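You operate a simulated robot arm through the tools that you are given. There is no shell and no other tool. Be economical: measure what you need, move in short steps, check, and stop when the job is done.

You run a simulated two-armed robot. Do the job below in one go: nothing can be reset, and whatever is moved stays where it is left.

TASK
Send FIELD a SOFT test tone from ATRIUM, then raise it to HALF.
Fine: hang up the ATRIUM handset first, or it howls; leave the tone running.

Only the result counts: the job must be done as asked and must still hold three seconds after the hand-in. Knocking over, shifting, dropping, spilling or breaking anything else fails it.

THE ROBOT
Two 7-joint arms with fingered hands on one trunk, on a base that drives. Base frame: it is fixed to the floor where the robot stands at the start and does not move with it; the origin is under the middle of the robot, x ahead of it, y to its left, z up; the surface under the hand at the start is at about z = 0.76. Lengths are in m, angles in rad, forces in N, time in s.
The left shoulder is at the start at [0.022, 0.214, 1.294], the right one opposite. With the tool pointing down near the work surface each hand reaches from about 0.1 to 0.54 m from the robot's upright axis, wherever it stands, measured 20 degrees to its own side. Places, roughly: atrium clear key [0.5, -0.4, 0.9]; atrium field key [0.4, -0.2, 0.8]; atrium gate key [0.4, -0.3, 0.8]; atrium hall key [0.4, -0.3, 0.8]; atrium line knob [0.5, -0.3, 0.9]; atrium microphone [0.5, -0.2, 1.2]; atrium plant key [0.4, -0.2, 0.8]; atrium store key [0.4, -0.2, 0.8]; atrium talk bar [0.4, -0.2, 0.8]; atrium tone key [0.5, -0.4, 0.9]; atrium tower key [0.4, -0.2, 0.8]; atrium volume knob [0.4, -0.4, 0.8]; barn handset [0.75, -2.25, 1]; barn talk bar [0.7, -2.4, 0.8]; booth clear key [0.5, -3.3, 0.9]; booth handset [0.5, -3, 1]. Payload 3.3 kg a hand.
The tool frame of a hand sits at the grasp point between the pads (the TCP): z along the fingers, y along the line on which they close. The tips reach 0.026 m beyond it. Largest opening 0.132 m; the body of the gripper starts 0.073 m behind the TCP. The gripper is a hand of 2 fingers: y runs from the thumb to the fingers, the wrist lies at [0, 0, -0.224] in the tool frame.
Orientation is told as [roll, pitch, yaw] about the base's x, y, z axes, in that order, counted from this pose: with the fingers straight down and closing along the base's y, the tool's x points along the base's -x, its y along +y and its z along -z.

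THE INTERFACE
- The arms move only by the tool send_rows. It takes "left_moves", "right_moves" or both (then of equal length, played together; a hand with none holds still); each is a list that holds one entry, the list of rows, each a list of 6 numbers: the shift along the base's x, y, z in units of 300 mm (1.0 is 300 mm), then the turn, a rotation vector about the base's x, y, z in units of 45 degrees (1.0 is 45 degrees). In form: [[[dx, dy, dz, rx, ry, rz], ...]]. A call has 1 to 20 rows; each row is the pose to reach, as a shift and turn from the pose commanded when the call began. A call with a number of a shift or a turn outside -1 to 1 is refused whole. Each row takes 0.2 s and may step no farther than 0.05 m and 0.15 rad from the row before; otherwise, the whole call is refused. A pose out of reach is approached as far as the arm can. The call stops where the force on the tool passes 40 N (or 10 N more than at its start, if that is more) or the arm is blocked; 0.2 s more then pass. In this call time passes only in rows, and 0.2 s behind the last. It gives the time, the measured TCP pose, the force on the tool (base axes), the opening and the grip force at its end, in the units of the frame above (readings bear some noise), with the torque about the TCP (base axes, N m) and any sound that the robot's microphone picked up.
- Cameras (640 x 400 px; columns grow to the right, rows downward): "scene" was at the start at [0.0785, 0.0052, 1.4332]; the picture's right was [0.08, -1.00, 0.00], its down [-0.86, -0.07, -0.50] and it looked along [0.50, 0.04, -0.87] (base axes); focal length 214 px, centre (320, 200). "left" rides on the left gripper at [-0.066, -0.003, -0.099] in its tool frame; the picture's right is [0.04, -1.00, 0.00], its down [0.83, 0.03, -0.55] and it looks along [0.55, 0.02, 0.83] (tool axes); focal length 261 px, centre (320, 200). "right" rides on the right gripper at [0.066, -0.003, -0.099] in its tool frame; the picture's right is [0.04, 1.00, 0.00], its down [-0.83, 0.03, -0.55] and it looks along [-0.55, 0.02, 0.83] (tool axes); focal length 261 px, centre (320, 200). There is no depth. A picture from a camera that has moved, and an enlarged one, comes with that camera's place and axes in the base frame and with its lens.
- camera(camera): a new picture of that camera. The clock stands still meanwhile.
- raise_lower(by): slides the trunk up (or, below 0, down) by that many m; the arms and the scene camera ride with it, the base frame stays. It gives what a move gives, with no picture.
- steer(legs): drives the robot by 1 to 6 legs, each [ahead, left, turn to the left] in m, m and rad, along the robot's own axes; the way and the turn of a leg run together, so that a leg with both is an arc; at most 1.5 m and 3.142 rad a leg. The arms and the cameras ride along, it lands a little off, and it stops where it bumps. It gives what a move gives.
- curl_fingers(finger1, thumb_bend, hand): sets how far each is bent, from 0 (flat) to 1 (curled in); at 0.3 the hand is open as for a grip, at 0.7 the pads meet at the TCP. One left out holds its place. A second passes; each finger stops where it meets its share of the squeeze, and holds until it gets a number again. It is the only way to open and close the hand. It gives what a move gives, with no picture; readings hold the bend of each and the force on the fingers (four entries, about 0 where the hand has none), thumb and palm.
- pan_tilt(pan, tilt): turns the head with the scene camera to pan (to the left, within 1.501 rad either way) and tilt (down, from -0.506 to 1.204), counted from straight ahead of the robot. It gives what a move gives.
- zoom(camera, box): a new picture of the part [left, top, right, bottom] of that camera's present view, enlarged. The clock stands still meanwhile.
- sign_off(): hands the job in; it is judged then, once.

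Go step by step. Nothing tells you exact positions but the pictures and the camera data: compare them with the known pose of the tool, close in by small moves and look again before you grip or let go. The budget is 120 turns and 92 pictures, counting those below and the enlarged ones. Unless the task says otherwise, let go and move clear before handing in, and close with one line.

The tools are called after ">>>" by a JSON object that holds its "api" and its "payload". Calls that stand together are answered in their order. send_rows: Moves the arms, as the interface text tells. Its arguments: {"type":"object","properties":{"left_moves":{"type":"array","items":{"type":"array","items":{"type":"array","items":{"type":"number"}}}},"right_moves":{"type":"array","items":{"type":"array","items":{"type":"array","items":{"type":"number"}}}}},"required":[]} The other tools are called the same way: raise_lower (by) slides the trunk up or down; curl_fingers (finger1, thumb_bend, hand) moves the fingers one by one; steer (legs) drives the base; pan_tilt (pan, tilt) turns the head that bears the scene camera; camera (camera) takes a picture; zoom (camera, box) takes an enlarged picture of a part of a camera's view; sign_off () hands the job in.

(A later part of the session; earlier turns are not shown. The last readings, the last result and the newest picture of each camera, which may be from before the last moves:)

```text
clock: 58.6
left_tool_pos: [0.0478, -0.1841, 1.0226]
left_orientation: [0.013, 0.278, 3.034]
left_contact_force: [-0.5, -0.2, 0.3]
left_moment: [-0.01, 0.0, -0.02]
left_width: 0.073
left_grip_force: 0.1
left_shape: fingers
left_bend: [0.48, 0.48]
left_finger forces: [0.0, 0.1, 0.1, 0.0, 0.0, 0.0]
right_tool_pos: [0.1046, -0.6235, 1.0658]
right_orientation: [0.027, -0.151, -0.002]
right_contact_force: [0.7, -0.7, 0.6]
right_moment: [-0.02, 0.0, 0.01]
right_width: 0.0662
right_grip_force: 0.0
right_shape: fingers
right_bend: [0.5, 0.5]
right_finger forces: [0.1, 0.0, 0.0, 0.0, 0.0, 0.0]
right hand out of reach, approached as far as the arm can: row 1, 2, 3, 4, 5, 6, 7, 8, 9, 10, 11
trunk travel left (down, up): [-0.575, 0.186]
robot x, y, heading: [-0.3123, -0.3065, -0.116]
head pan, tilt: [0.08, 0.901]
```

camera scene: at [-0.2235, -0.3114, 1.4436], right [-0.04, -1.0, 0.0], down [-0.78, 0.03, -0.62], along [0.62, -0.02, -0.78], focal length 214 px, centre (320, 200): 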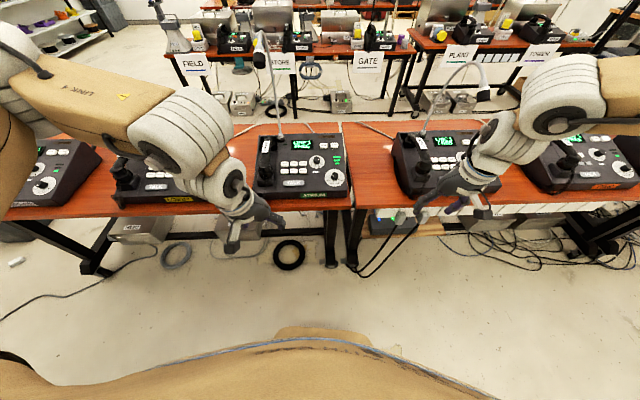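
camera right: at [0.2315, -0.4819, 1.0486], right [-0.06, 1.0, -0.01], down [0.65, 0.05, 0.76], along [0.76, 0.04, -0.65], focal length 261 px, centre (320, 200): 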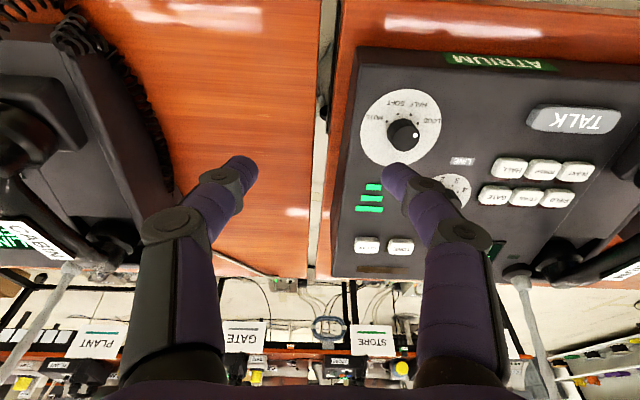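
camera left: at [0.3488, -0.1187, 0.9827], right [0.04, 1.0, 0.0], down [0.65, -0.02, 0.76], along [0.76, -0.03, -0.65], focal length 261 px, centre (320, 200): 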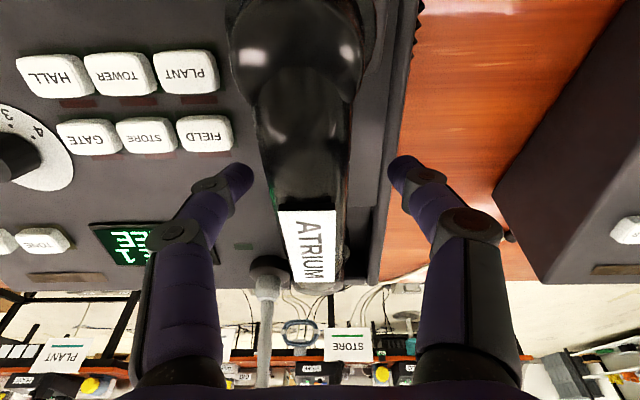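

I try a different way around: out to the side, down low, then inward at low height with a negative yaw.

>>> {"api": "send_rows", "payload": {"right_moves": [[[0, -0.1, -0.04, 0, 0, -0.11], [0.01, -0.21, -0.08, 0, 0, -0.22], [0.02, -0.32, -0.14, 0, 0, -0.33], [0.03, -0.43, -0.2, 0, 0, -0.44], [0.04, -0.53, -0.24, 0, 0, -0.56], [0.04, -0.53, -0.36, 0, 0.04, -0.56], [0.04, -0.53, -0.48, 0, 0.08, -0.56], [0.04, -0.53, -0.6, 0, 0.13, -0.56], [0.04, -0.53, -0.72, 0, 0.19, -0.56], [0.04, -0.42, -0.72, 0, 0.19, -0.56], [0.04, -0.3, -0.72, 0, 0.19, -0.56], [0.04, -0.18, -0.72, 0, 0.19, -0.56], [0.04, -0.06, -0.72, 0, 0.19, -0.56], [0.04, 0.06, -0.72, 0, 0.19, -0.56], [0.04, 0.18, -0.72, 0, 0.19, -0.56], [0.04, 0.28, -0.72, 0, 0.19, -0.56]]]}}

>>> {"api": "camera", "payload": {"camera": "scene"}}

```text
clock: 62.0
left_tool_pos: [0.0479, -0.1848, 1.0219]
left_orientation: [0.012, 0.279, 3.036]
left_contact_force: [-1.3, -0.7, 0.9]
left_moment: [0.0, 0.0, 0.01]
left_width: 0.0729
left_grip_force: 0.0
left_shape: fingers
left_bend: [0.48, 0.48]
left_finger forces: [0.1, 0.0, 0.0, 0.0, 0.1, 0.0]
right_tool_pos: [0.0253, -0.6592, 0.9568]
right_orientation: [-0.008, -0.005, -0.44]
right_contact_force: [-0.4, 0.0, 0.0]
right_moment: [0.01, 0.01, -0.02]
right_width: 0.0663
right_grip_force: 0.1
right_shape: fingers
right_bend: [0.5, 0.5]
right_finger forces: [0.0, 0.0, 0.1, 0.1, 0.0, 0.0]
right hand out of reach, approached as far as the arm can: row 6, 7, 8, 9, 10, 11, 12, 13, 14, 15, 16
trunk travel left (down, up): [-0.575, 0.186]
robot x, y, heading: [-0.3139, -0.3063, -0.118]
head pan, tilt: [0.08, 0.901]
```

```text
38 pictures are left
camera scene: at [-0.2235, -0.3112, 1.4436], right [-0.04, -1.0, 0.0], down [-0.78, 0.03, -0.62], along [0.62, -0.02, -0.78], focal length 214 px, centre (320, 200)
```

scene: 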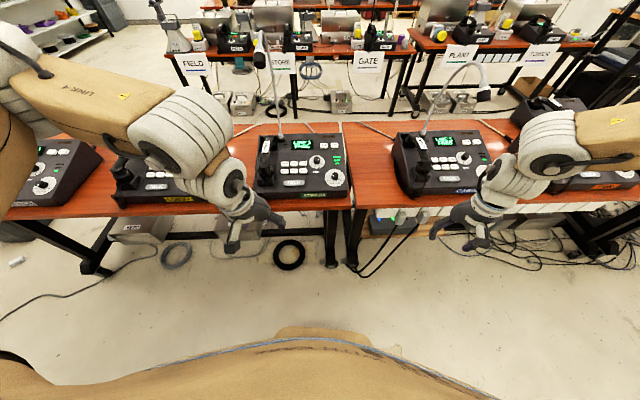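

I now see that the right arm's comfortable zone is about 0.25–0.45 m to its own side, just as at the start pose. So I drive back near the start place, and will tuck the left hand low beside the body as it was at the start.

>>> {"api": "steer", "payload": {"legs": [[0.1, 0, 0], [0.09, 0.22, 0.117]]}}

>>> {"api": "send_rows", "payload": {"left_moves": [[[-0.04, 0.09, 0.03, 0, 0.08, 0], [-0.09, 0.18, 0.06, 0, 0.16, 0], [-0.14, 0.27, 0.08, 0, 0.24, 0], [-0.19, 0.36, 0.1, 0, 0.32, 0], [-0.23, 0.46, 0.1, 0, 0.354, 0]]]}}

```text
clock: 64.5
left_tool_pos: [0.2341, 0.0607, 1.023]
left_orientation: [0.014, 0.28, -3.129]
left_contact_force: [0.6, -0.8, 0.1]
left_moment: [0.0, -0.01, -0.01]
left_width: 0.0733
left_grip_force: 0.0
left_shape: fingers
left_bend: [0.48, 0.48]
left_finger forces: [0.0, 0.0, 0.1, 0.0, 0.0, 0.1]
right_tool_pos: [0.2682, -0.4129, 0.9568]
right_orientation: [-0.006, -0.005, -0.321]
right_contact_force: [0.0, 0.4, -0.5]
right_moment: [-0.05, 0.0, 0.0]
right_width: 0.0664
right_grip_force: 0.0
right_shape: fingers
right_bend: [0.5, 0.5]
right_finger forces: [0.1, 0.0, 0.0, 0.1, 0.0, 0.0]
trunk travel left (down, up): [-0.575, 0.186]
robot x, y, heading: [-0.1084, -0.1016, 0.006]
head pan, tilt: [0.08, 0.901]
```

```text
clock: 65.7
left_tool_pos: [0.1638, 0.1981, 1.0513]
left_orientation: [0.01, 0.0, -3.131]
left_contact_force: [-0.1, 0.0, -0.3]
left_moment: [-0.02, -0.02, 0.0]
left_width: 0.0731
left_grip_force: 0.1
left_shape: fingers
left_bend: [0.48, 0.48]
left_finger forces: [0.0, 0.1, 0.0, 0.0, 0.1, 0.1]
right_tool_pos: [0.2666, -0.4137, 0.9555]
right_orientation: [-0.005, -0.004, -0.32]
right_contact_force: [-0.1, 0.6, -0.4]
right_moment: [-0.01, 0.02, -0.01]
right_width: 0.0661
right_grip_force: 0.1
right_shape: fingers
right_bend: [0.5, 0.5]
right_finger forces: [0.1, 0.0, 0.0, 0.0, 0.0, 0.1]
trunk travel left (down, up): [-0.575, 0.186]
robot x, y, heading: [-0.1086, -0.1038, -0.007]
head pan, tilt: [0.08, 0.901]
```

The left hand is reachable there. I continue its tuck downward beside the body.

>>> {"api": "send_rows", "payload": {"left_moves": [[[-0.08, 0, -0.06, 0, 0, 0.086], [-0.16, 0, -0.12, 0, 0, 0.172], [-0.24, 0, -0.19, 0, 0, 0.258], [-0.32, 0, -0.26, 0, 0, 0.344], [-0.4, 0, -0.33, 0, 0, 0.43], [-0.48, 0, -0.4, 0, 0, 0.516], [-0.56, 0, -0.47, 0, 0, 0.602], [-0.64, 0, -0.54, 0, 0, 0.688], [-0.72, 0, -0.61, 0, 0, 0.774], [-0.8, 0, -0.68, 0, 0, 0.86]]]}}

>>> {"api": "send_rows", "payload": {"left_moves": [[[0, 0, -0.1, 0, 0, 0.086], [0, 0, -0.2, 0, 0, 0.172], [0, 0, -0.3, 0, 0, 0.258], [0, 0, -0.4, 0, 0, 0.344], [0, 0, -0.5, 0, 0, 0.43], [0, 0, -0.6, 0, 0, 0.516], [0, 0, -0.7, 0, 0, 0.602], [0, 0, -0.75, 0, 0, 0.688]]]}}

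>>> {"api": "camera", "payload": {"camera": "scene"}}

```text
clock: 67.9
left_tool_pos: [-0.0695, 0.1973, 0.843]
left_orientation: [0.011, 0.0, -2.478]
left_contact_force: [-0.9, 0.5, -0.5]
left_moment: [0.02, 0.0, -0.03]
left_width: 0.0732
left_grip_force: 0.0
left_shape: fingers
left_bend: [0.48, 0.48]
left_finger forces: [0.1, 0.1, 0.0, 0.0, 0.0, 0.0]
left hand out of reach, approached as far as the arm can: row 1, 2, 3, 4, 5, 6, 7, 8, 9, 10
right_tool_pos: [0.2674, -0.4136, 0.9572]
right_orientation: [-0.005, -0.005, -0.321]
right_contact_force: [0.5, 0.1, 0.0]
right_moment: [0.01, 0.03, 0.0]
right_width: 0.0662
right_grip_force: 0.1
right_shape: fingers
right_bend: [0.5, 0.5]
right_finger forces: [0.0, 0.0, 0.0, 0.1, 0.0, 0.0]
trunk travel left (down, up): [-0.575, 0.186]
robot x, y, heading: [-0.107, -0.1026, -0.001]
head pan, tilt: [0.08, 0.901]
```

```text
clock: 69.7
left_tool_pos: [-0.0635, 0.1986, 0.6174]
left_orientation: [0.009, 0.001, -1.912]
left_contact_force: [-0.3, -0.3, -0.7]
left_moment: [0.0, 0.02, 0.01]
left_width: 0.0731
left_grip_force: 0.1
left_shape: fingers
left_bend: [0.48, 0.48]
left_finger forces: [0.0, 0.0, 0.0, 0.0, 0.0, 0.0]
right_tool_pos: [0.2682, -0.4139, 0.9567]
right_orientation: [-0.004, -0.006, -0.321]
right_contact_force: [0.6, -0.3, 0.5]
right_moment: [-0.01, -0.03, 0.01]
right_width: 0.0665
right_grip_force: 0.1
right_shape: fingers
right_bend: [0.5, 0.5]
right_finger forces: [0.1, 0.0, 0.0, 0.1, 0.1, 0.0]
trunk travel left (down, up): [-0.575, 0.186]
robot x, y, heading: [-0.1088, -0.1019, 0.004]
head pan, tilt: [0.08, 0.901]
```

```text
37 pictures are left
camera scene: at [-0.0203, -0.0978, 1.4436], right [0.08, -1.0, 0.0], down [-0.78, -0.06, -0.62], along [0.62, 0.05, -0.78], focal length 214 px, centre (320, 200)
```

scene: 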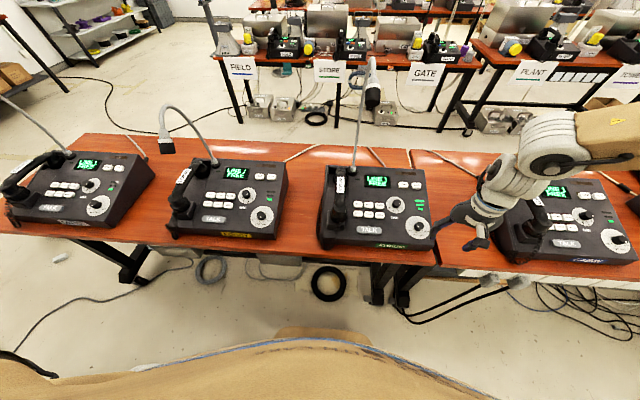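

Left hand tucked, LOBBY's microphone intact. I drive ahead 0.1 m so the right hand is above the volume knob, then lower the trunk slightly and look.

>>> {"api": "steer", "payload": {"legs": [[0.1, 0, 0]]}}

>>> {"api": "raise_lower", "payload": {"by": -0.06}}

>>> {"api": "send_rows", "payload": {"right_moves": [[[0, 0, 0.02, 0, -0.09, 0], [0, 0, 0.02, 0, -0.18, 0], [0, 0.02, 0.02, 0, -0.27, 0], [0, 0.06, 0, 0, -0.36, 0]]]}}

>>> {"api": "camera", "payload": {"camera": "right"}}

```text
clock: 70.8
left_tool_pos: [0.0336, 0.1982, 0.6175]
left_orientation: [0.007, 0.0, -1.914]
left_contact_force: [0.1, -0.2, 0.5]
left_moment: [0.0, 0.01, 0.03]
left_width: 0.0734
left_grip_force: 0.1
left_shape: fingers
left_bend: [0.48, 0.48]
left_finger forces: [0.0, 0.0, 0.0, 0.1, 0.0, 0.0]
right_tool_pos: [0.3674, -0.4126, 0.9569]
right_orientation: [-0.006, -0.004, -0.321]
right_contact_force: [-0.2, -0.4, 0.1]
right_moment: [-0.01, 0.03, -0.01]
right_width: 0.0664
right_grip_force: 0.1
right_shape: fingers
right_bend: [0.5, 0.5]
right_finger forces: [0.0, 0.0, 0.0, 0.0, 0.1, 0.0]
trunk travel left (down, up): [-0.575, 0.186]
robot x, y, heading: [-0.0128, -0.1014, 0.004]
head pan, tilt: [0.08, 0.901]
```

```text
clock: 71.8
left_tool_pos: [0.033, 0.1979, 0.558]
left_orientation: [0.01, 0.001, -1.914]
left_contact_force: [-0.5, -0.2, 0.1]
left_moment: [0.03, -0.01, -0.02]
left_width: 0.0733
left_grip_force: 0.1
left_shape: fingers
left_bend: [0.48, 0.48]
left_finger forces: [0.0, 0.0, 0.1, 0.0, 0.0, 0.0]
right_tool_pos: [0.3655, -0.4126, 0.8973]
right_orientation: [-0.004, -0.005, -0.32]
right_contact_force: [-1.0, 0.7, 0.2]
right_moment: [0.0, 0.0, -0.03]
right_width: 0.0663
right_grip_force: 0.0
right_shape: fingers
right_bend: [0.5, 0.5]
right_finger forces: [0.1, 0.1, 0.0, 0.0, 0.0, 0.0]
trunk travel left (down, up): [-0.515, 0.246]
robot x, y, heading: [-0.0117, -0.1054, 0.004]
head pan, tilt: [0.08, 0.901]
```

```text
clock: 72.8
left_tool_pos: [0.0334, 0.198, 0.5571]
left_orientation: [0.008, 0.002, -1.913]
left_contact_force: [0.7, -0.1, -0.6]
left_moment: [0.0, 0.02, 0.03]
left_width: 0.0734
left_grip_force: 0.0
left_shape: fingers
left_bend: [0.48, 0.48]
left_finger forces: [0.0, 0.0, 0.0, 0.1, 0.0, 0.0]
right_tool_pos: [0.3645, -0.3938, 0.8964]
right_orientation: [0.088, -0.273, -0.332]
right_contact_force: [-0.4, 0.5, 0.3]
right_moment: [0.01, 0.01, 0.02]
right_width: 0.0668
right_grip_force: 0.1
right_shape: fingers
right_bend: [0.5, 0.5]
right_finger forces: [0.0, 0.0, 0.0, 0.0, 0.0, 0.0]
trunk travel left (down, up): [-0.515, 0.246]
robot x, y, heading: [-0.0099, -0.1062, -0.002]
head pan, tilt: [0.08, 0.901]
```

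```text
36 pictures are left
camera right: at [0.2775, -0.3765, 0.9739], right [0.27, 0.96, 0.07], down [0.61, -0.23, 0.76], along [0.75, -0.16, -0.65], focal length 261 px, centre (320, 200)
```

right: 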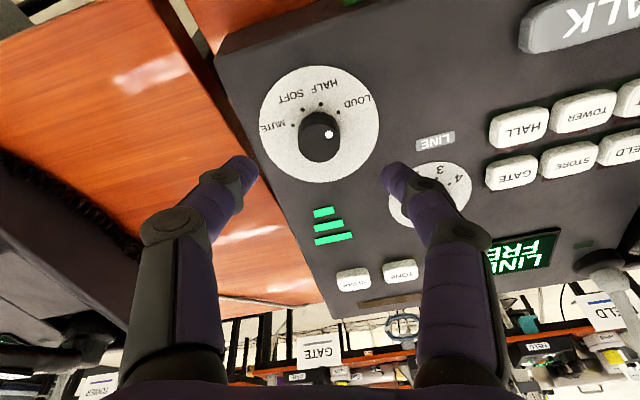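

Now the arm moves freely. The knob top is at about (0.381, -0.396, 0.826) and the hand sits right on its axis; I turn the hand to -45° as starting angle.

>>> {"api": "send_rows", "payload": {"right_moves": [[[0, -0.003, 0, 0.039, 0, -0.138], [0, -0.006, 0, 0.078, 0, -0.276], [0, -0.007, 0, 0.116, 0, -0.414], [0, -0.007, 0, 0.155, 0, -0.552]]]}}

>>> {"api": "camera", "payload": {"camera": "right"}}

```text
clock: 73.8
left_tool_pos: [0.0324, 0.1972, 0.5578]
left_orientation: [0.01, 0.002, -1.913]
left_contact_force: [-0.1, 0.3, -0.4]
left_moment: [-0.01, -0.01, 0.02]
left_width: 0.0731
left_grip_force: 0.2
left_shape: fingers
left_bend: [0.48, 0.48]
left_finger forces: [0.1, 0.1, 0.0, 0.1, 0.0, 0.0]
right_tool_pos: [0.3653, -0.3973, 0.8973]
right_orientation: [0.192, -0.208, -0.795]
right_contact_force: [-0.6, 0.9, -0.4]
right_moment: [-0.02, -0.05, -0.01]
right_width: 0.0664
right_grip_force: 0.2
right_shape: fingers
right_bend: [0.5, 0.5]
right_finger forces: [0.0, 0.1, 0.1, 0.0, 0.0, 0.0]
trunk travel left (down, up): [-0.515, 0.246]
robot x, y, heading: [-0.0109, -0.1022, 0.003]
head pan, tilt: [0.08, 0.901]
```

```text
35 pictures are left
camera right: at [0.2919, -0.3533, 0.9784], right [0.64, 0.74, 0.18], down [0.44, -0.55, 0.71], along [0.63, -0.38, -0.68], focal length 261 px, centre (320, 200)
```

right: 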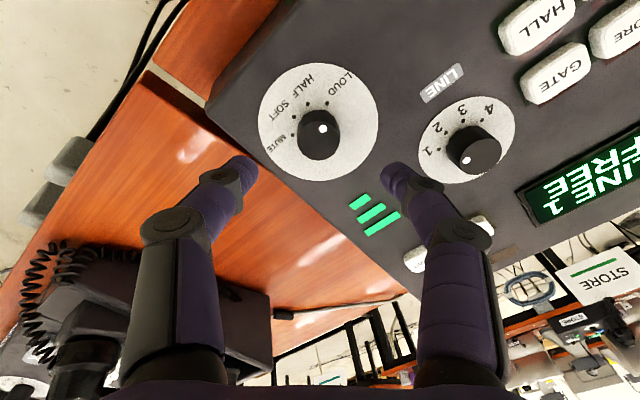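

Reachable. I go down along the axis until the tips straddle the knob, then check.

>>> {"api": "send_rows", "payload": {"right_moves": [[[0.012, 0.002, -0.06, 0, 0, 0], [0.025, 0.003, -0.12, 0, 0, 0], [0.036, 0.003, -0.17, 0, 0, 0], [0.043, 0.003, -0.2, 0, 0, 0]]]}}

>>> {"api": "camera", "payload": {"camera": "right"}}

```text
clock: 74.8
left_tool_pos: [0.0325, 0.1982, 0.5576]
left_orientation: [0.007, 0.001, -1.913]
left_contact_force: [0.5, -0.1, 0.1]
left_moment: [-0.02, 0.01, 0.01]
left_width: 0.0732
left_grip_force: 0.0
left_shape: fingers
left_bend: [0.48, 0.48]
left_finger forces: [0.0, 0.0, 0.0, 0.1, 0.0, 0.0]
right_tool_pos: [0.3727, -0.4183, 0.8655]
right_orientation: [0.193, -0.207, -0.792]
right_contact_force: [-0.7, 0.3, 0.2]
right_moment: [-0.04, -0.01, 0.0]
right_width: 0.0663
right_grip_force: 0.0
right_shape: fingers
right_bend: [0.5, 0.5]
right_finger forces: [0.0, 0.0, 0.1, 0.1, 0.0, 0.2]
right hand out of reach, approached as far as the arm can: row 2, 3, 4
trunk travel left (down, up): [-0.515, 0.246]
robot x, y, heading: [-0.0106, -0.1001, 0.002]
head pan, tilt: [0.08, 0.901]
```

```text
34 pictures are left
camera right: at [0.2994, -0.3727, 0.9469], right [0.64, 0.75, 0.18], down [0.44, -0.55, 0.71], along [0.63, -0.38, -0.68], focal length 261 px, centre (320, 200)
```

right: 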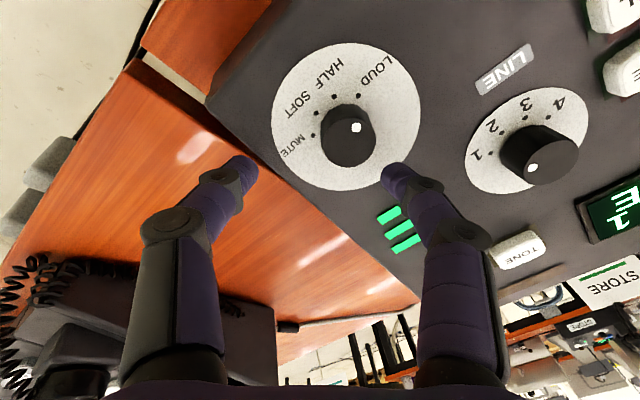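

The arm's low limit again; I raise the hand relative to the shoulder and lower the trunk another 0.1 m, to give room.

>>> {"api": "send_rows", "payload": {"right_moves": [[[-0.01, 0.03, 0.1, 0, 0, 0], [-0.02, 0.06, 0.2, 0, 0, 0], [-0.025, 0.07, 0.3, 0, 0, 0], [-0.025, 0.07, 0.4, 0, 0, 0]]]}}

>>> {"api": "raise_lower", "payload": {"by": -0.1}}

>>> {"api": "camera", "payload": {"camera": "right"}}

```text
clock: 75.8
left_tool_pos: [0.0323, 0.1977, 0.5567]
left_orientation: [0.009, 0.002, -1.913]
left_contact_force: [-0.3, 0.5, 0.4]
left_moment: [-0.02, 0.0, 0.03]
left_width: 0.0731
left_grip_force: 0.1
left_shape: fingers
left_bend: [0.48, 0.48]
left_finger forces: [0.0, 0.1, 0.0, 0.0, 0.0, 0.0]
right_tool_pos: [0.3611, -0.3922, 0.9865]
right_orientation: [0.191, -0.209, -0.792]
right_contact_force: [0.7, 0.1, 0.5]
right_moment: [0.0, 0.02, 0.01]
right_width: 0.0663
right_grip_force: 0.2
right_shape: fingers
right_bend: [0.5, 0.5]
right_finger forces: [0.1, 0.0, 0.0, 0.0, 0.0, 0.0]
trunk travel left (down, up): [-0.515, 0.246]
robot x, y, heading: [-0.0105, -0.1035, 0.005]
head pan, tilt: [0.08, 0.901]
```

```text
clock: 77.2
left_tool_pos: [0.032, 0.1978, 0.4575]
left_orientation: [0.009, 0.002, -1.913]
left_contact_force: [0.2, 0.0, -0.1]
left_moment: [0.01, 0.02, -0.02]
left_width: 0.073
left_grip_force: 0.0
left_shape: fingers
left_bend: [0.48, 0.48]
left_finger forces: [0.0, 0.1, 0.1, 0.0, 0.0, 0.1]
right_tool_pos: [0.3632, -0.3936, 0.8866]
right_orientation: [0.192, -0.21, -0.793]
right_contact_force: [-0.5, 0.0, 0.4]
right_moment: [-0.03, 0.0, 0.02]
right_width: 0.0665
right_grip_force: 0.0
right_shape: fingers
right_bend: [0.5, 0.5]
right_finger forces: [0.0, 0.0, 0.0, 0.0, 0.0, 0.0]
trunk travel left (down, up): [-0.415, 0.346]
robot x, y, heading: [-0.0112, -0.1052, 0.002]
head pan, tilt: [0.08, 0.901]
```

```text
33 pictures are left
camera right: at [0.2885, -0.3486, 0.9682], right [0.64, 0.75, 0.18], down [0.44, -0.55, 0.71], along [0.63, -0.38, -0.68], focal length 261 px, centre (320, 200)
```

right: 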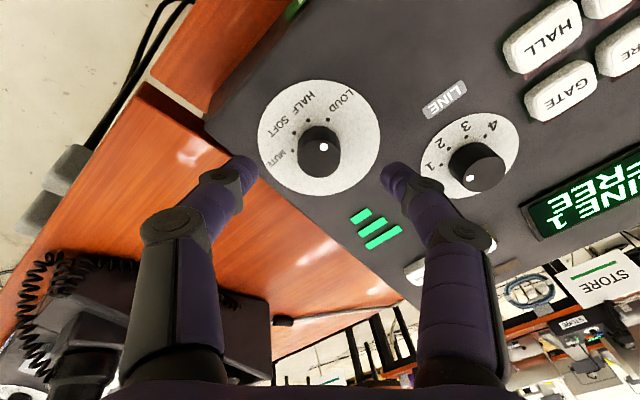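

Knob centred. Down again along the axis.

>>> {"api": "send_rows", "payload": {"right_moves": [[[0.016, -0.003, -0.055, 0, 0, 0], [0.033, -0.005, -0.11, 0, 0, 0], [0.049, -0.008, -0.165, 0, 0, 0]]]}}

>>> {"api": "camera", "payload": {"camera": "right"}}

```text
clock: 77.9
left_tool_pos: [0.0331, 0.1986, 0.4571]
left_orientation: [0.01, 0.001, -1.912]
left_contact_force: [-0.3, -0.1, 0.5]
left_moment: [0.04, 0.02, 0.0]
left_width: 0.0732
left_grip_force: 0.0
left_shape: fingers
left_bend: [0.48, 0.48]
left_finger forces: [0.0, 0.0, 0.0, 0.0, 0.0, 0.0]
right_tool_pos: [0.3725, -0.392, 0.8571]
right_orientation: [0.197, -0.212, -0.79]
right_contact_force: [-7.1, 0.4, 23.5]
right_moment: [-0.68, 0.91, -0.28]
right_width: 0.0687
right_grip_force: 12.0
right_shape: fingers
right_bend: [0.5, 0.51]
right_finger forces: [0.1, 0.0, 0.0, 0.0, 24.3, 0.0]
trunk travel left (down, up): [-0.415, 0.346]
robot x, y, heading: [-0.011, -0.1041, 0.001]
head pan, tilt: [0.08, 0.901]
stopped in row 3 (right hand): the force on the tool passed its limit at 60 N (the readings are from after the stop); the commanded pose is now the measured one
```

```text
32 pictures are left
camera right: at [0.2984, -0.3485, 0.9369], right [0.64, 0.75, 0.18], down [0.44, -0.55, 0.71], along [0.63, -0.37, -0.68], focal length 261 px, centre (320, 200)
```

right: 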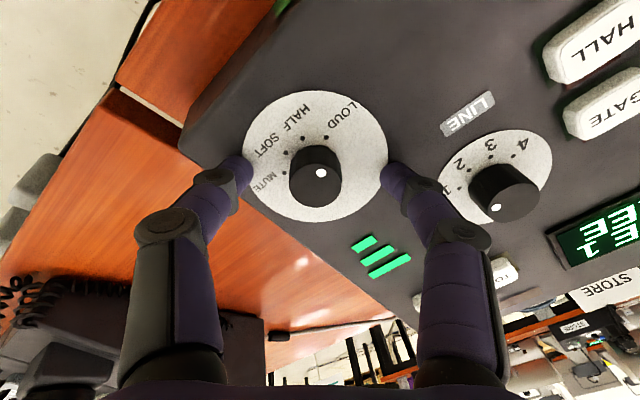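

The thumb tip touched the panel, so this is as deep as needed. I back off 4 mm and close on the knob.

>>> {"api": "send_rows", "payload": {"right_moves": [[[-0.004, -0.01, 0.014, 0, 0, 0]]]}}

>>> {"api": "curl_fingers", "payload": {"hand": "right", "finger1": 0.72, "thumb_bend": 0.72}}

>>> {"api": "camera", "payload": {"camera": "right"}}

```text
clock: 78.3
left_tool_pos: [0.0328, 0.1977, 0.4577]
left_orientation: [0.009, 0.0, -1.913]
left_contact_force: [0.3, -0.5, 0.1]
left_moment: [0.0, -0.02, 0.01]
left_width: 0.0729
left_grip_force: 0.1
left_shape: fingers
left_bend: [0.48, 0.48]
left_finger forces: [0.0, 0.0, 0.0, 0.1, 0.0, 0.1]
right_tool_pos: [0.3719, -0.3975, 0.8568]
right_orientation: [0.195, -0.211, -0.789]
right_contact_force: [-0.2, -1.0, 0.1]
right_moment: [0.02, -0.03, 0.0]
right_width: 0.0661
right_grip_force: 0.0
right_shape: fingers
right_bend: [0.5, 0.5]
right_finger forces: [0.1, 0.0, 0.0, 0.1, 0.1, 0.1]
trunk travel left (down, up): [-0.415, 0.346]
robot x, y, heading: [-0.0105, -0.1028, 0.007]
head pan, tilt: [0.08, 0.901]
```

```text
clock: 79.3
left_tool_pos: [0.0336, 0.198, 0.4577]
left_orientation: [0.009, 0.0, -1.914]
left_contact_force: [0.5, -0.6, 0.2]
left_moment: [-0.01, 0.01, -0.03]
left_width: 0.0731
left_grip_force: 0.2
left_shape: fingers
left_bend: [0.48, 0.48]
left_finger forces: [0.0, 0.0, 0.1, 0.0, 0.1, 0.0]
right_tool_pos: [0.3711, -0.3966, 0.858]
right_orientation: [0.196, -0.209, -0.791]
right_contact_force: [-1.3, -1.7, -0.3]
right_moment: [-0.06, 0.07, 0.01]
right_width: 0.0225
right_grip_force: 8.7
right_shape: fingers
right_bend: [0.65, 0.67]
right_finger forces: [7.3, 0.1, 0.0, 0.1, 10.2, 0.1]
trunk travel left (down, up): [-0.415, 0.346]
robot x, y, heading: [-0.0054, -0.1032, 0.002]
head pan, tilt: [0.08, 0.901]
```

```text
31 pictures are left
camera right: at [0.2985, -0.3532, 0.9386], right [0.64, 0.75, 0.18], down [0.44, -0.55, 0.71], along [0.63, -0.38, -0.68], focal length 261 px, centre (320, 200)
```

right: 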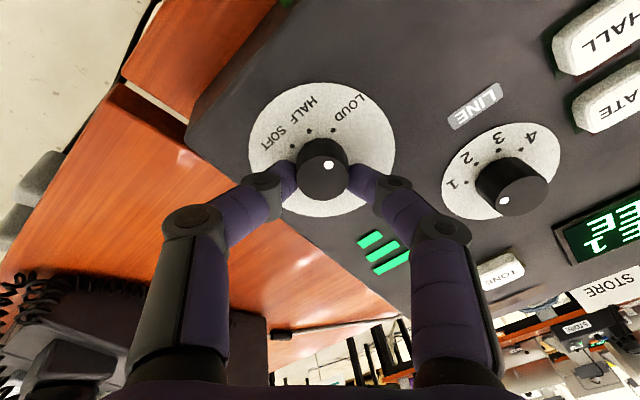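

The knob is gripped (22 mm). I turn it 45° counter-clockwise, LOUD toward HALF.

>>> {"api": "send_rows", "payload": {"right_moves": [[[0, 0, 0, -0.045, 0, 0.16], [0, 0, 0, -0.09, 0, 0.321], [0, 0, 0, -0.135, 0, 0.481], [0, 0, 0, -0.18, 0, 0.642], [0, 0, 0, -0.225, 0, 0.803], [0, 0, 0, -0.27, 0, 0.963]]]}}

>>> {"api": "camera", "payload": {"camera": "right"}}

```text
clock: 80.7
left_tool_pos: [0.0339, 0.1974, 0.4582]
left_orientation: [0.008, 0.002, -1.912]
left_contact_force: [-0.4, -0.6, -0.8]
left_moment: [0.0, 0.01, 0.01]
left_width: 0.0733
left_grip_force: 0.1
left_shape: fingers
left_bend: [0.48, 0.48]
left_finger forces: [0.0, 0.0, 0.0, 0.0, 0.0, 0.1]
right_tool_pos: [0.3742, -0.3961, 0.8575]
right_orientation: [-0.002, -0.289, 0.019]
right_contact_force: [7.4, 1.5, -0.2]
right_moment: [0.08, -0.14, 0.0]
right_width: 0.0226
right_grip_force: 8.5
right_shape: fingers
right_bend: [0.65, 0.67]
right_finger forces: [9.0, 0.0, 0.0, 0.0, 7.5, 0.0]
trunk travel left (down, up): [-0.415, 0.346]
robot x, y, heading: [-0.0097, -0.1042, -0.001]
head pan, tilt: [0.08, 0.901]
```

```text
30 pictures are left
camera right: at [0.283, -0.401, 0.9342], right [-0.06, 1.0, -0.01], down [0.64, 0.05, 0.77], along [0.77, 0.04, -0.64], focal length 261 px, centre (320, 200)
```

right: 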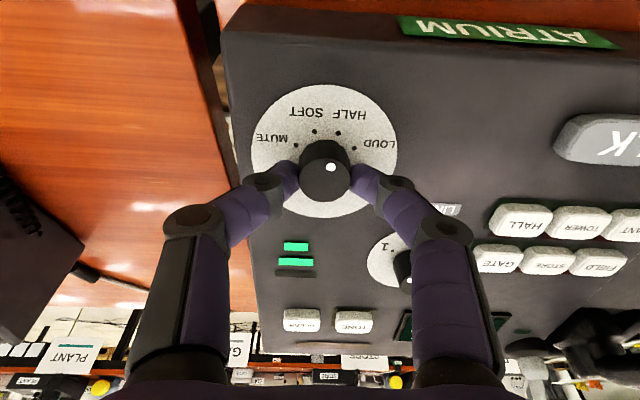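

Two bars are lit: HALF. I keep the grip and turn another 45° to SOFT.

>>> {"api": "send_rows", "payload": {"right_moves": [[[0, 0, 0, -0.045, 0, 0.16], [0, 0, 0, -0.09, 0, 0.321], [0, 0, 0, -0.135, 0, 0.481], [0, 0, 0, -0.18, 0, 0.642], [0, 0, 0, -0.225, 0, 0.803], [0, 0, 0, -0.27, 0, 0.963]]]}}

>>> {"api": "camera", "payload": {"camera": "right"}}

```text
clock: 82.1
left_tool_pos: [0.0333, 0.1983, 0.4568]
left_orientation: [0.007, -0.001, -1.912]
left_contact_force: [0.0, 0.2, 0.4]
left_moment: [-0.02, 0.03, -0.03]
left_width: 0.0732
left_grip_force: 0.1
left_shape: fingers
left_bend: [0.48, 0.48]
left_finger forces: [0.0, 0.0, 0.0, 0.1, 0.0, 0.0]
right_tool_pos: [0.3732, -0.395, 0.8582]
right_orientation: [-0.197, -0.206, 0.828]
right_contact_force: [8.2, 9.1, 0.0]
right_moment: [0.2, -0.15, 0.02]
right_width: 0.0229
right_grip_force: 8.5
right_shape: fingers
right_bend: [0.65, 0.67]
right_finger forces: [8.6, 0.0, 0.0, 0.0, 8.1, 0.0]
trunk travel left (down, up): [-0.415, 0.346]
robot x, y, heading: [-0.012, -0.1046, -0.001]
head pan, tilt: [0.08, 0.901]
```

```text
29 pictures are left
camera right: at [0.3046, -0.4458, 0.9407], right [-0.72, 0.66, -0.2], down [0.37, 0.62, 0.69], along [0.58, 0.43, -0.69], focal length 261 px, centre (320, 200)
```

right: 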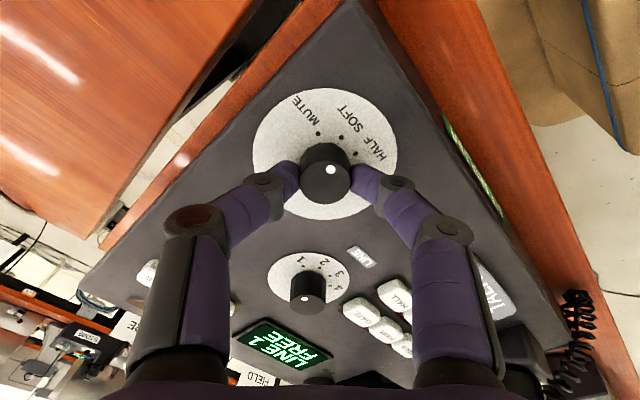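

The turn completed; I check the bars with the scene camera.

>>> {"api": "camera", "payload": {"camera": "scene"}}

```text
28 pictures are left
camera scene: at [0.0904, -0.0966, 1.283], right [0.08, -1.0, 0.0], down [-0.78, -0.06, -0.62], along [0.62, 0.05, -0.78], focal length 214 px, centre (320, 200)
```

scene: 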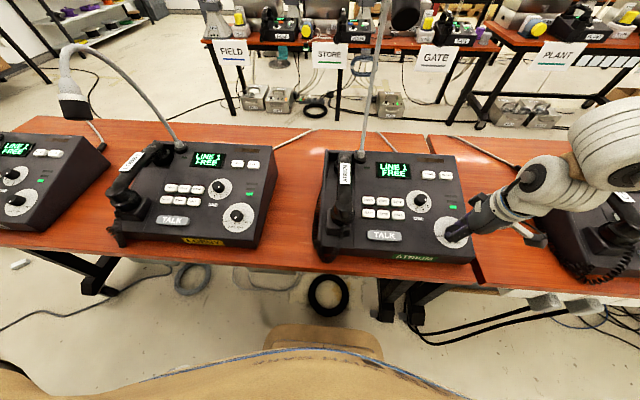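

One bar lit: SOFT is set. I let go, back off along the axis, then re-orient the hand (steeper tilt, narrow side across) for pressing FIELD beside the hung handset and below the microphone.

>>> {"api": "curl_fingers", "payload": {"hand": "right", "finger1": 0.5, "thumb_bend": 0.5}}

>>> {"api": "send_rows", "payload": {"right_moves": [[[-0.03, 0, 0.1, 0, 0, 0], [-0.06, 0, 0.2, 0, 0, 0], [-0.07, 0, 0.26, -0.054, -0.066, 0.114], [-0.08, 0, 0.3, -0.107, -0.132, 0.227], [-0.09, 0, 0.33, -0.16, -0.198, 0.341], [-0.09, 0, 0.33, -0.214, -0.264, 0.455], [-0.09, 0, 0.33, -0.268, -0.33, 0.568], [-0.09, 0, 0.33, -0.321, -0.395, 0.682]]]}}

>>> {"api": "curl_fingers", "payload": {"hand": "right", "finger1": 0.7, "thumb_bend": 0.7}}

>>> {"api": "zoom", "payload": {"camera": "scene", "box": [300, 130, 500, 270]}}

```text
clock: 83.1
left_tool_pos: [0.0342, 0.1973, 0.4579]
left_orientation: [0.009, 0.001, -1.912]
left_contact_force: [0.2, -0.4, 0.2]
left_moment: [0.03, 0.0, -0.02]
left_width: 0.0732
left_grip_force: 0.0
left_shape: fingers
left_bend: [0.48, 0.48]
left_finger forces: [0.1, 0.1, 0.0, 0.0, 0.1, 0.0]
right_tool_pos: [0.3723, -0.3961, 0.8584]
right_orientation: [-0.196, -0.204, 0.823]
right_contact_force: [0.4, -1.0, -0.3]
right_moment: [0.0, 0.02, 0.0]
right_width: 0.0657
right_grip_force: 0.0
right_shape: fingers
right_bend: [0.5, 0.5]
right_finger forces: [0.1, 0.0, 0.0, 0.1, 0.1, 0.1]
trunk travel left (down, up): [-0.415, 0.346]
robot x, y, heading: [-0.0073, -0.1016, 0.001]
head pan, tilt: [0.08, 0.901]
```

```text
clock: 84.9
left_tool_pos: [0.0339, 0.1986, 0.4571]
left_orientation: [0.009, 0.0, -1.914]
left_contact_force: [-0.9, 0.8, 1.1]
left_moment: [0.02, -0.01, -0.01]
left_width: 0.0732
left_grip_force: 0.1
left_shape: fingers
left_bend: [0.48, 0.48]
left_finger forces: [0.1, 0.0, 0.1, 0.0, 0.0, 0.1]
right_tool_pos: [0.3752, -0.3979, 0.9589]
right_orientation: [-0.585, -0.112, 1.432]
right_contact_force: [0.5, -1.2, -0.3]
right_moment: [0.03, 0.0, 0.0]
right_width: 0.0661
right_grip_force: 0.0
right_shape: fingers
right_bend: [0.5, 0.5]
right_finger forces: [0.1, 0.0, 0.0, 0.0, 0.0, 0.0]
right hand out of reach, approached as far as the arm can: row 6, 7, 8
trunk travel left (down, up): [-0.415, 0.346]
robot x, y, heading: [-0.0088, -0.106, -0.0]
head pan, tilt: [0.08, 0.901]
```

```text
clock: 85.9
left_tool_pos: [0.0329, 0.1988, 0.4577]
left_orientation: [0.009, 0.002, -1.912]
left_contact_force: [0.1, 0.1, -0.7]
left_moment: [-0.01, -0.02, -0.02]
left_width: 0.0733
left_grip_force: 0.0
left_shape: fingers
left_bend: [0.48, 0.48]
left_finger forces: [0.0, 0.0, 0.1, 0.0, 0.0, 0.0]
right_tool_pos: [0.375, -0.3988, 0.9585]
right_orientation: [-0.584, -0.109, 1.43]
right_contact_force: [0.2, -0.3, -0.2]
right_moment: [0.02, 0.03, 0.04]
right_width: 0.0023
right_grip_force: 0.1
right_shape: fingers
right_bend: [0.7, 0.7]
right_finger forces: [0.0, 0.1, 0.0, 0.1, 0.0, 0.0]
trunk travel left (down, up): [-0.415, 0.346]
robot x, y, heading: [-0.0091, -0.1035, 0.003]
head pan, tilt: [0.08, 0.901]
```

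```text
2.86 times, centred on (400, 200) of scene
camera zoom: at [0.0894, -0.0976, 1.2831], right [0.08, -1.0, 0.0], down [-0.78, -0.06, -0.62], along [0.62, 0.05, -0.78], focal length 613 px, centre (91, 200)
```

zoom: 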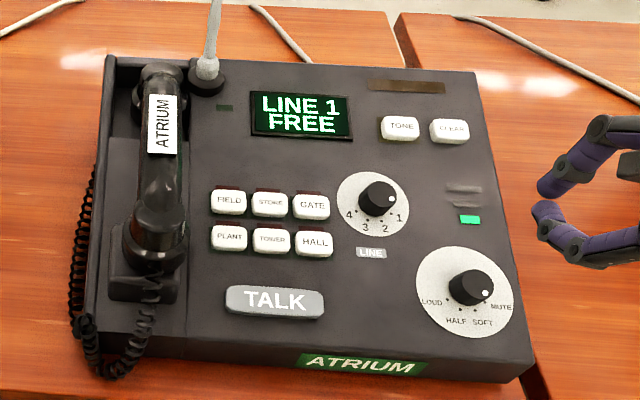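

SOFT is still shown and the closed fingers are ready. I drive 0.205 m left and 0.03 m ahead to bring them over FIELD.

>>> {"api": "steer", "payload": {"legs": [[0.03, 0.205, 0]]}}

>>> {"api": "camera", "payload": {"camera": "scene"}}

>>> {"api": "camera", "payload": {"camera": "right"}}

```text
clock: 87.5
left_tool_pos: [0.0648, 0.4045, 0.4569]
left_orientation: [0.008, 0.001, -1.914]
left_contact_force: [-0.5, 0.1, -0.6]
left_moment: [-0.03, 0.02, -0.01]
left_width: 0.073
left_grip_force: 0.1
left_shape: fingers
left_bend: [0.48, 0.48]
left_finger forces: [0.1, 0.0, 0.0, 0.0, 0.1, 0.1]
right_tool_pos: [0.4033, -0.1907, 0.9601]
right_orientation: [-0.584, -0.108, 1.429]
right_contact_force: [-0.6, 0.4, -0.1]
right_moment: [0.04, 0.0, -0.04]
right_width: 0.0023
right_grip_force: 0.0
right_shape: fingers
right_bend: [0.7, 0.7]
right_finger forces: [0.1, 0.1, 0.1, 0.0, 0.1, 0.0]
trunk travel left (down, up): [-0.415, 0.346]
robot x, y, heading: [0.0207, 0.1016, 0.001]
head pan, tilt: [0.08, 0.901]
```

```text
26 pictures are left
camera scene: at [0.1191, 0.1103, 1.283], right [0.08, -1.0, 0.0], down [-0.78, -0.06, -0.62], along [0.62, 0.05, -0.78], focal length 214 px, centre (320, 200)
```

scene: 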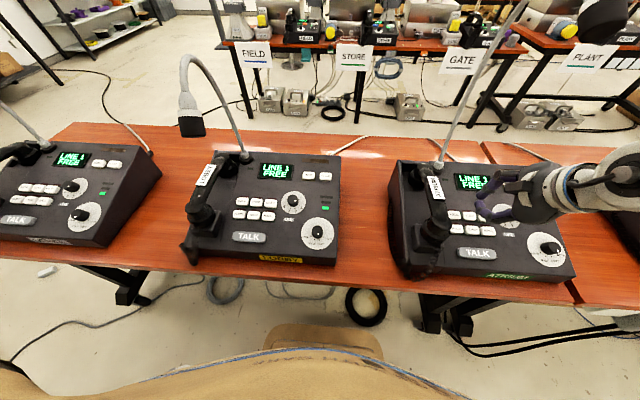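

```text
25 pictures are left
camera right: at [0.342, -0.2575, 1.0363], right [-0.82, 0.14, -0.55], down [-0.22, 0.82, 0.53], along [0.53, 0.56, -0.64], focal length 261 px, centre (320, 200)
```

right: 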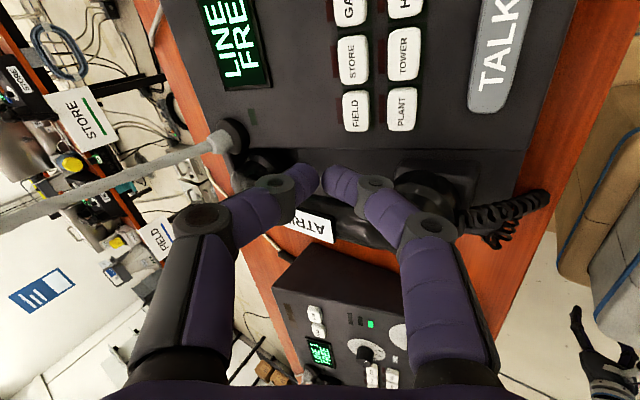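

FIELD confirmed at (0.447, -0.193, 0.842). I lower the tips to just above it.

>>> {"api": "send_rows", "payload": {"right_moves": [[[0.02, -0.003, -0.08, 0, 0, 0], [0.045, -0.006, -0.16, 0, 0, 0], [0.075, -0.01, -0.24, 0, 0, 0], [0.088, -0.01, -0.285, 0, 0, 0]]]}}

>>> {"api": "camera", "payload": {"camera": "right"}}

>>> {"api": "zoom", "payload": {"camera": "scene", "box": [390, 130, 590, 290]}}

```text
clock: 88.5
left_tool_pos: [0.0635, 0.405, 0.4576]
left_orientation: [0.009, 0.003, -1.915]
left_contact_force: [-1.2, -0.3, -0.5]
left_moment: [0.01, 0.01, 0.0]
left_width: 0.073
left_grip_force: 0.1
left_shape: fingers
left_bend: [0.48, 0.48]
left_finger forces: [0.0, 0.0, 0.0, 0.0, 0.0, 0.1]
right_tool_pos: [0.4293, -0.1942, 0.8717]
right_orientation: [-0.585, -0.11, 1.425]
right_contact_force: [-1.6, -0.1, 2.1]
right_moment: [0.0, 0.01, 0.01]
right_width: 0.0009
right_grip_force: 0.7
right_shape: fingers
right_bend: [0.7, 0.7]
right_finger forces: [1.6, 0.1, 0.0, 0.1, 0.0, 0.1]
trunk travel left (down, up): [-0.415, 0.346]
robot x, y, heading: [0.0208, 0.1021, -0.001]
head pan, tilt: [0.08, 0.901]
heard: click
```

```text
24 pictures are left
camera right: at [0.3676, -0.2613, 0.9482], right [-0.82, 0.14, -0.55], down [-0.22, 0.82, 0.53], along [0.53, 0.56, -0.64], focal length 261 px, centre (320, 200)
```

right: 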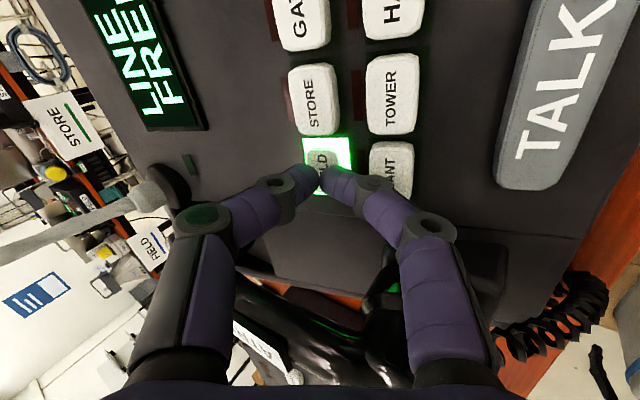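

```text
2.50 times, centred on (490, 210) of scene
camera zoom: at [0.1189, 0.1093, 1.2831], right [0.08, -1.0, 0.0], down [-0.78, -0.06, -0.62], along [0.62, 0.05, -0.78], focal length 536 px, centre (-105, 175)
```

zoom: 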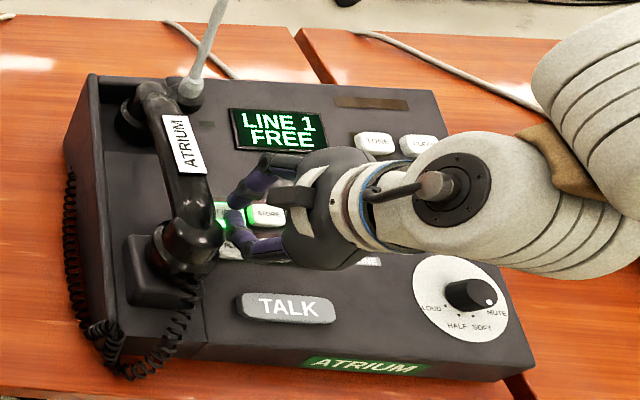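

Click, and FIELD's lamp is lit. I lift off and drive 0.165 m right toward TONE.

>>> {"api": "send_rows", "payload": {"right_moves": [[[-0.01, 0, 0.05, 0, 0, 0], [-0.04, 0, 0.15, 0, 0, 0], [-0.06, 0, 0.25, 0, 0, 0], [-0.07, 0, 0.3, 0, 0, 0]]]}}

>>> {"api": "steer", "payload": {"legs": [[0.0, -0.165, 0]]}}

>>> {"api": "send_rows", "payload": {"right_moves": [[[0.08, 0, 0, 0, 0, 0], [0.17, 0, 0, 0, 0, 0], [0.26, 0, 0, 0, 0, 0], [0.35, 0, 0, 0, 0, 0]]]}}

>>> {"api": "camera", "payload": {"camera": "right"}}

>>> {"api": "camera", "payload": {"camera": "scene"}}

```text
clock: 89.5
left_tool_pos: [0.0633, 0.4045, 0.4576]
left_orientation: [0.009, 0.003, -1.913]
left_contact_force: [0.5, 1.0, 0.0]
left_moment: [0.01, 0.01, -0.02]
left_width: 0.0732
left_grip_force: 0.0
left_shape: fingers
left_bend: [0.48, 0.48]
left_finger forces: [0.2, 0.0, 0.1, 0.0, 0.0, 0.1]
right_tool_pos: [0.4099, -0.1924, 0.963]
right_orientation: [-0.584, -0.111, 1.428]
right_contact_force: [-0.8, 0.1, -0.6]
right_moment: [0.03, 0.0, 0.01]
right_width: 0.0016
right_grip_force: 0.0
right_shape: fingers
right_bend: [0.7, 0.7]
right_finger forces: [0.0, 0.0, 0.1, 0.0, 0.1, 0.0]
trunk travel left (down, up): [-0.415, 0.346]
robot x, y, heading: [0.0185, 0.0991, 0.001]
head pan, tilt: [0.08, 0.901]
```

```text
clock: 90.9
left_tool_pos: [0.0634, 0.2446, 0.4575]
left_orientation: [0.008, 0.002, -1.914]
left_contact_force: [-0.4, 0.0, 0.0]
left_moment: [0.0, 0.0, 0.02]
left_width: 0.0734
left_grip_force: 0.3
left_shape: fingers
left_bend: [0.48, 0.48]
left_finger forces: [0.0, 0.1, 0.1, 0.0, 0.0, 0.0]
right_tool_pos: [0.4087, -0.3544, 0.9624]
right_orientation: [-0.583, -0.111, 1.428]
right_contact_force: [-0.4, -0.4, -0.4]
right_moment: [0.0, 0.02, 0.03]
right_width: 0.0014
right_grip_force: 0.0
right_shape: fingers
right_bend: [0.7, 0.7]
right_finger forces: [0.0, 0.1, 0.0, 0.0, 0.0, 0.0]
trunk travel left (down, up): [-0.415, 0.346]
robot x, y, heading: [0.019, -0.06, 0.002]
head pan, tilt: [0.08, 0.901]
```

```text
clock: 91.9
left_tool_pos: [0.0634, 0.2443, 0.4572]
left_orientation: [0.008, 0.002, -1.914]
left_contact_force: [0.3, 0.0, -0.2]
left_moment: [0.03, 0.0, -0.01]
left_width: 0.0731
left_grip_force: 0.1
left_shape: fingers
left_bend: [0.48, 0.48]
left_finger forces: [0.0, 0.0, 0.0, 0.1, 0.0, 0.0]
right_tool_pos: [0.5171, -0.3535, 0.9619]
right_orientation: [-0.583, -0.111, 1.428]
right_contact_force: [0.3, 1.6, -0.5]
right_moment: [-0.01, -0.02, -0.01]
right_width: 0.0015
right_grip_force: 0.1
right_shape: fingers
right_bend: [0.7, 0.7]
right_finger forces: [0.0, 0.0, 0.0, 0.0, 0.0, 0.0]
trunk travel left (down, up): [-0.415, 0.346]
robot x, y, heading: [0.0195, -0.0564, -0.003]
head pan, tilt: [0.08, 0.901]
```

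```text
22 pictures are left
camera right: at [0.4561, -0.4206, 1.0391], right [-0.82, 0.14, -0.55], down [-0.22, 0.82, 0.53], along [0.53, 0.56, -0.64], focal length 261 px, centre (320, 200)
```

right: 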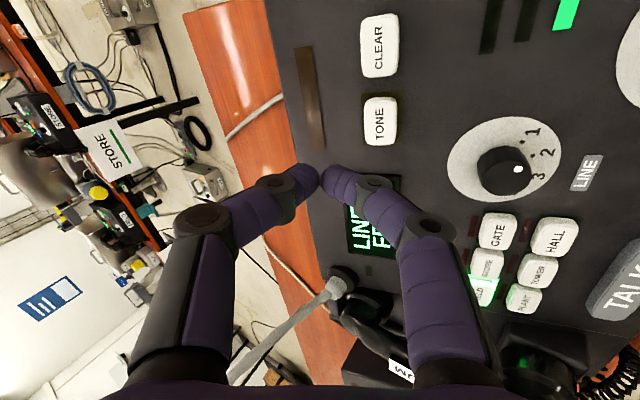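

```text
21 pictures are left
camera scene: at [0.1193, -0.0509, 1.283], right [0.08, -1.0, 0.0], down [-0.78, -0.06, -0.62], along [0.62, 0.05, -0.78], focal length 214 px, centre (320, 200)
```

scene: 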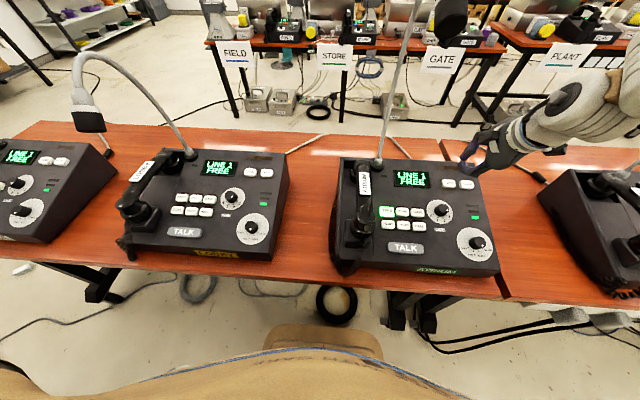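

FIELD stays lit; TONE is right below my tips at about (0.533, -0.356, 0.862). I press down.

>>> {"api": "send_rows", "payload": {"right_moves": [[[0, -0.006, -0.08, 0, 0, 0], [0.003, -0.011, -0.16, 0, 0, 0], [0.005, -0.011, -0.21, 0, 0, 0], [0.005, -0.011, -0.235, 0, 0, 0]]]}}

>>> {"api": "zoom", "payload": {"camera": "scene", "box": [330, 130, 510, 280]}}

```text
clock: 92.9
left_tool_pos: [0.0623, 0.2451, 0.4568]
left_orientation: [0.009, 0.002, -1.913]
left_contact_force: [0.0, 0.3, 0.3]
left_moment: [0.01, -0.02, -0.03]
left_width: 0.0733
left_grip_force: 0.0
left_shape: fingers
left_bend: [0.48, 0.48]
left_finger forces: [0.0, 0.0, 0.0, 0.0, 0.0, 0.0]
right_tool_pos: [0.5172, -0.3578, 0.8935]
right_orientation: [-0.586, -0.11, 1.429]
right_contact_force: [0.2, -1.1, 1.8]
right_moment: [-0.02, -0.02, -0.01]
right_width: 0.0
right_grip_force: 1.5
right_shape: fingers
right_bend: [0.71, 0.7]
right_finger forces: [2.3, 0.0, 0.0, 0.1, 0.0, 0.0]
trunk travel left (down, up): [-0.415, 0.346]
robot x, y, heading: [0.0175, -0.0564, 0.001]
head pan, tilt: [0.08, 0.901]
heard: click
```

```text
2.67 times, centred on (420, 205) of scene
camera zoom: at [0.1188, -0.0507, 1.2831], right [0.08, -1.0, 0.0], down [-0.78, -0.06, -0.62], along [0.62, 0.05, -0.78], focal length 572 px, centre (53, 187)
```

zoom: 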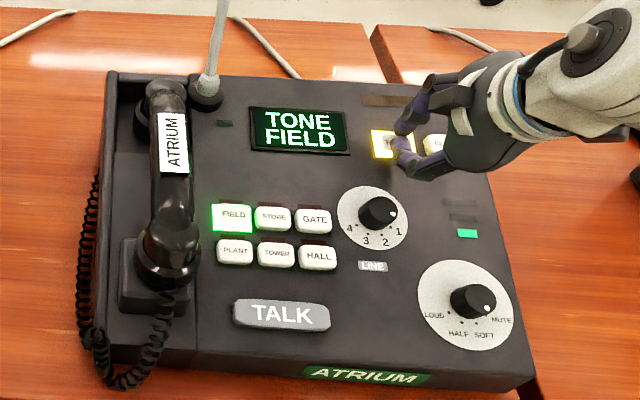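

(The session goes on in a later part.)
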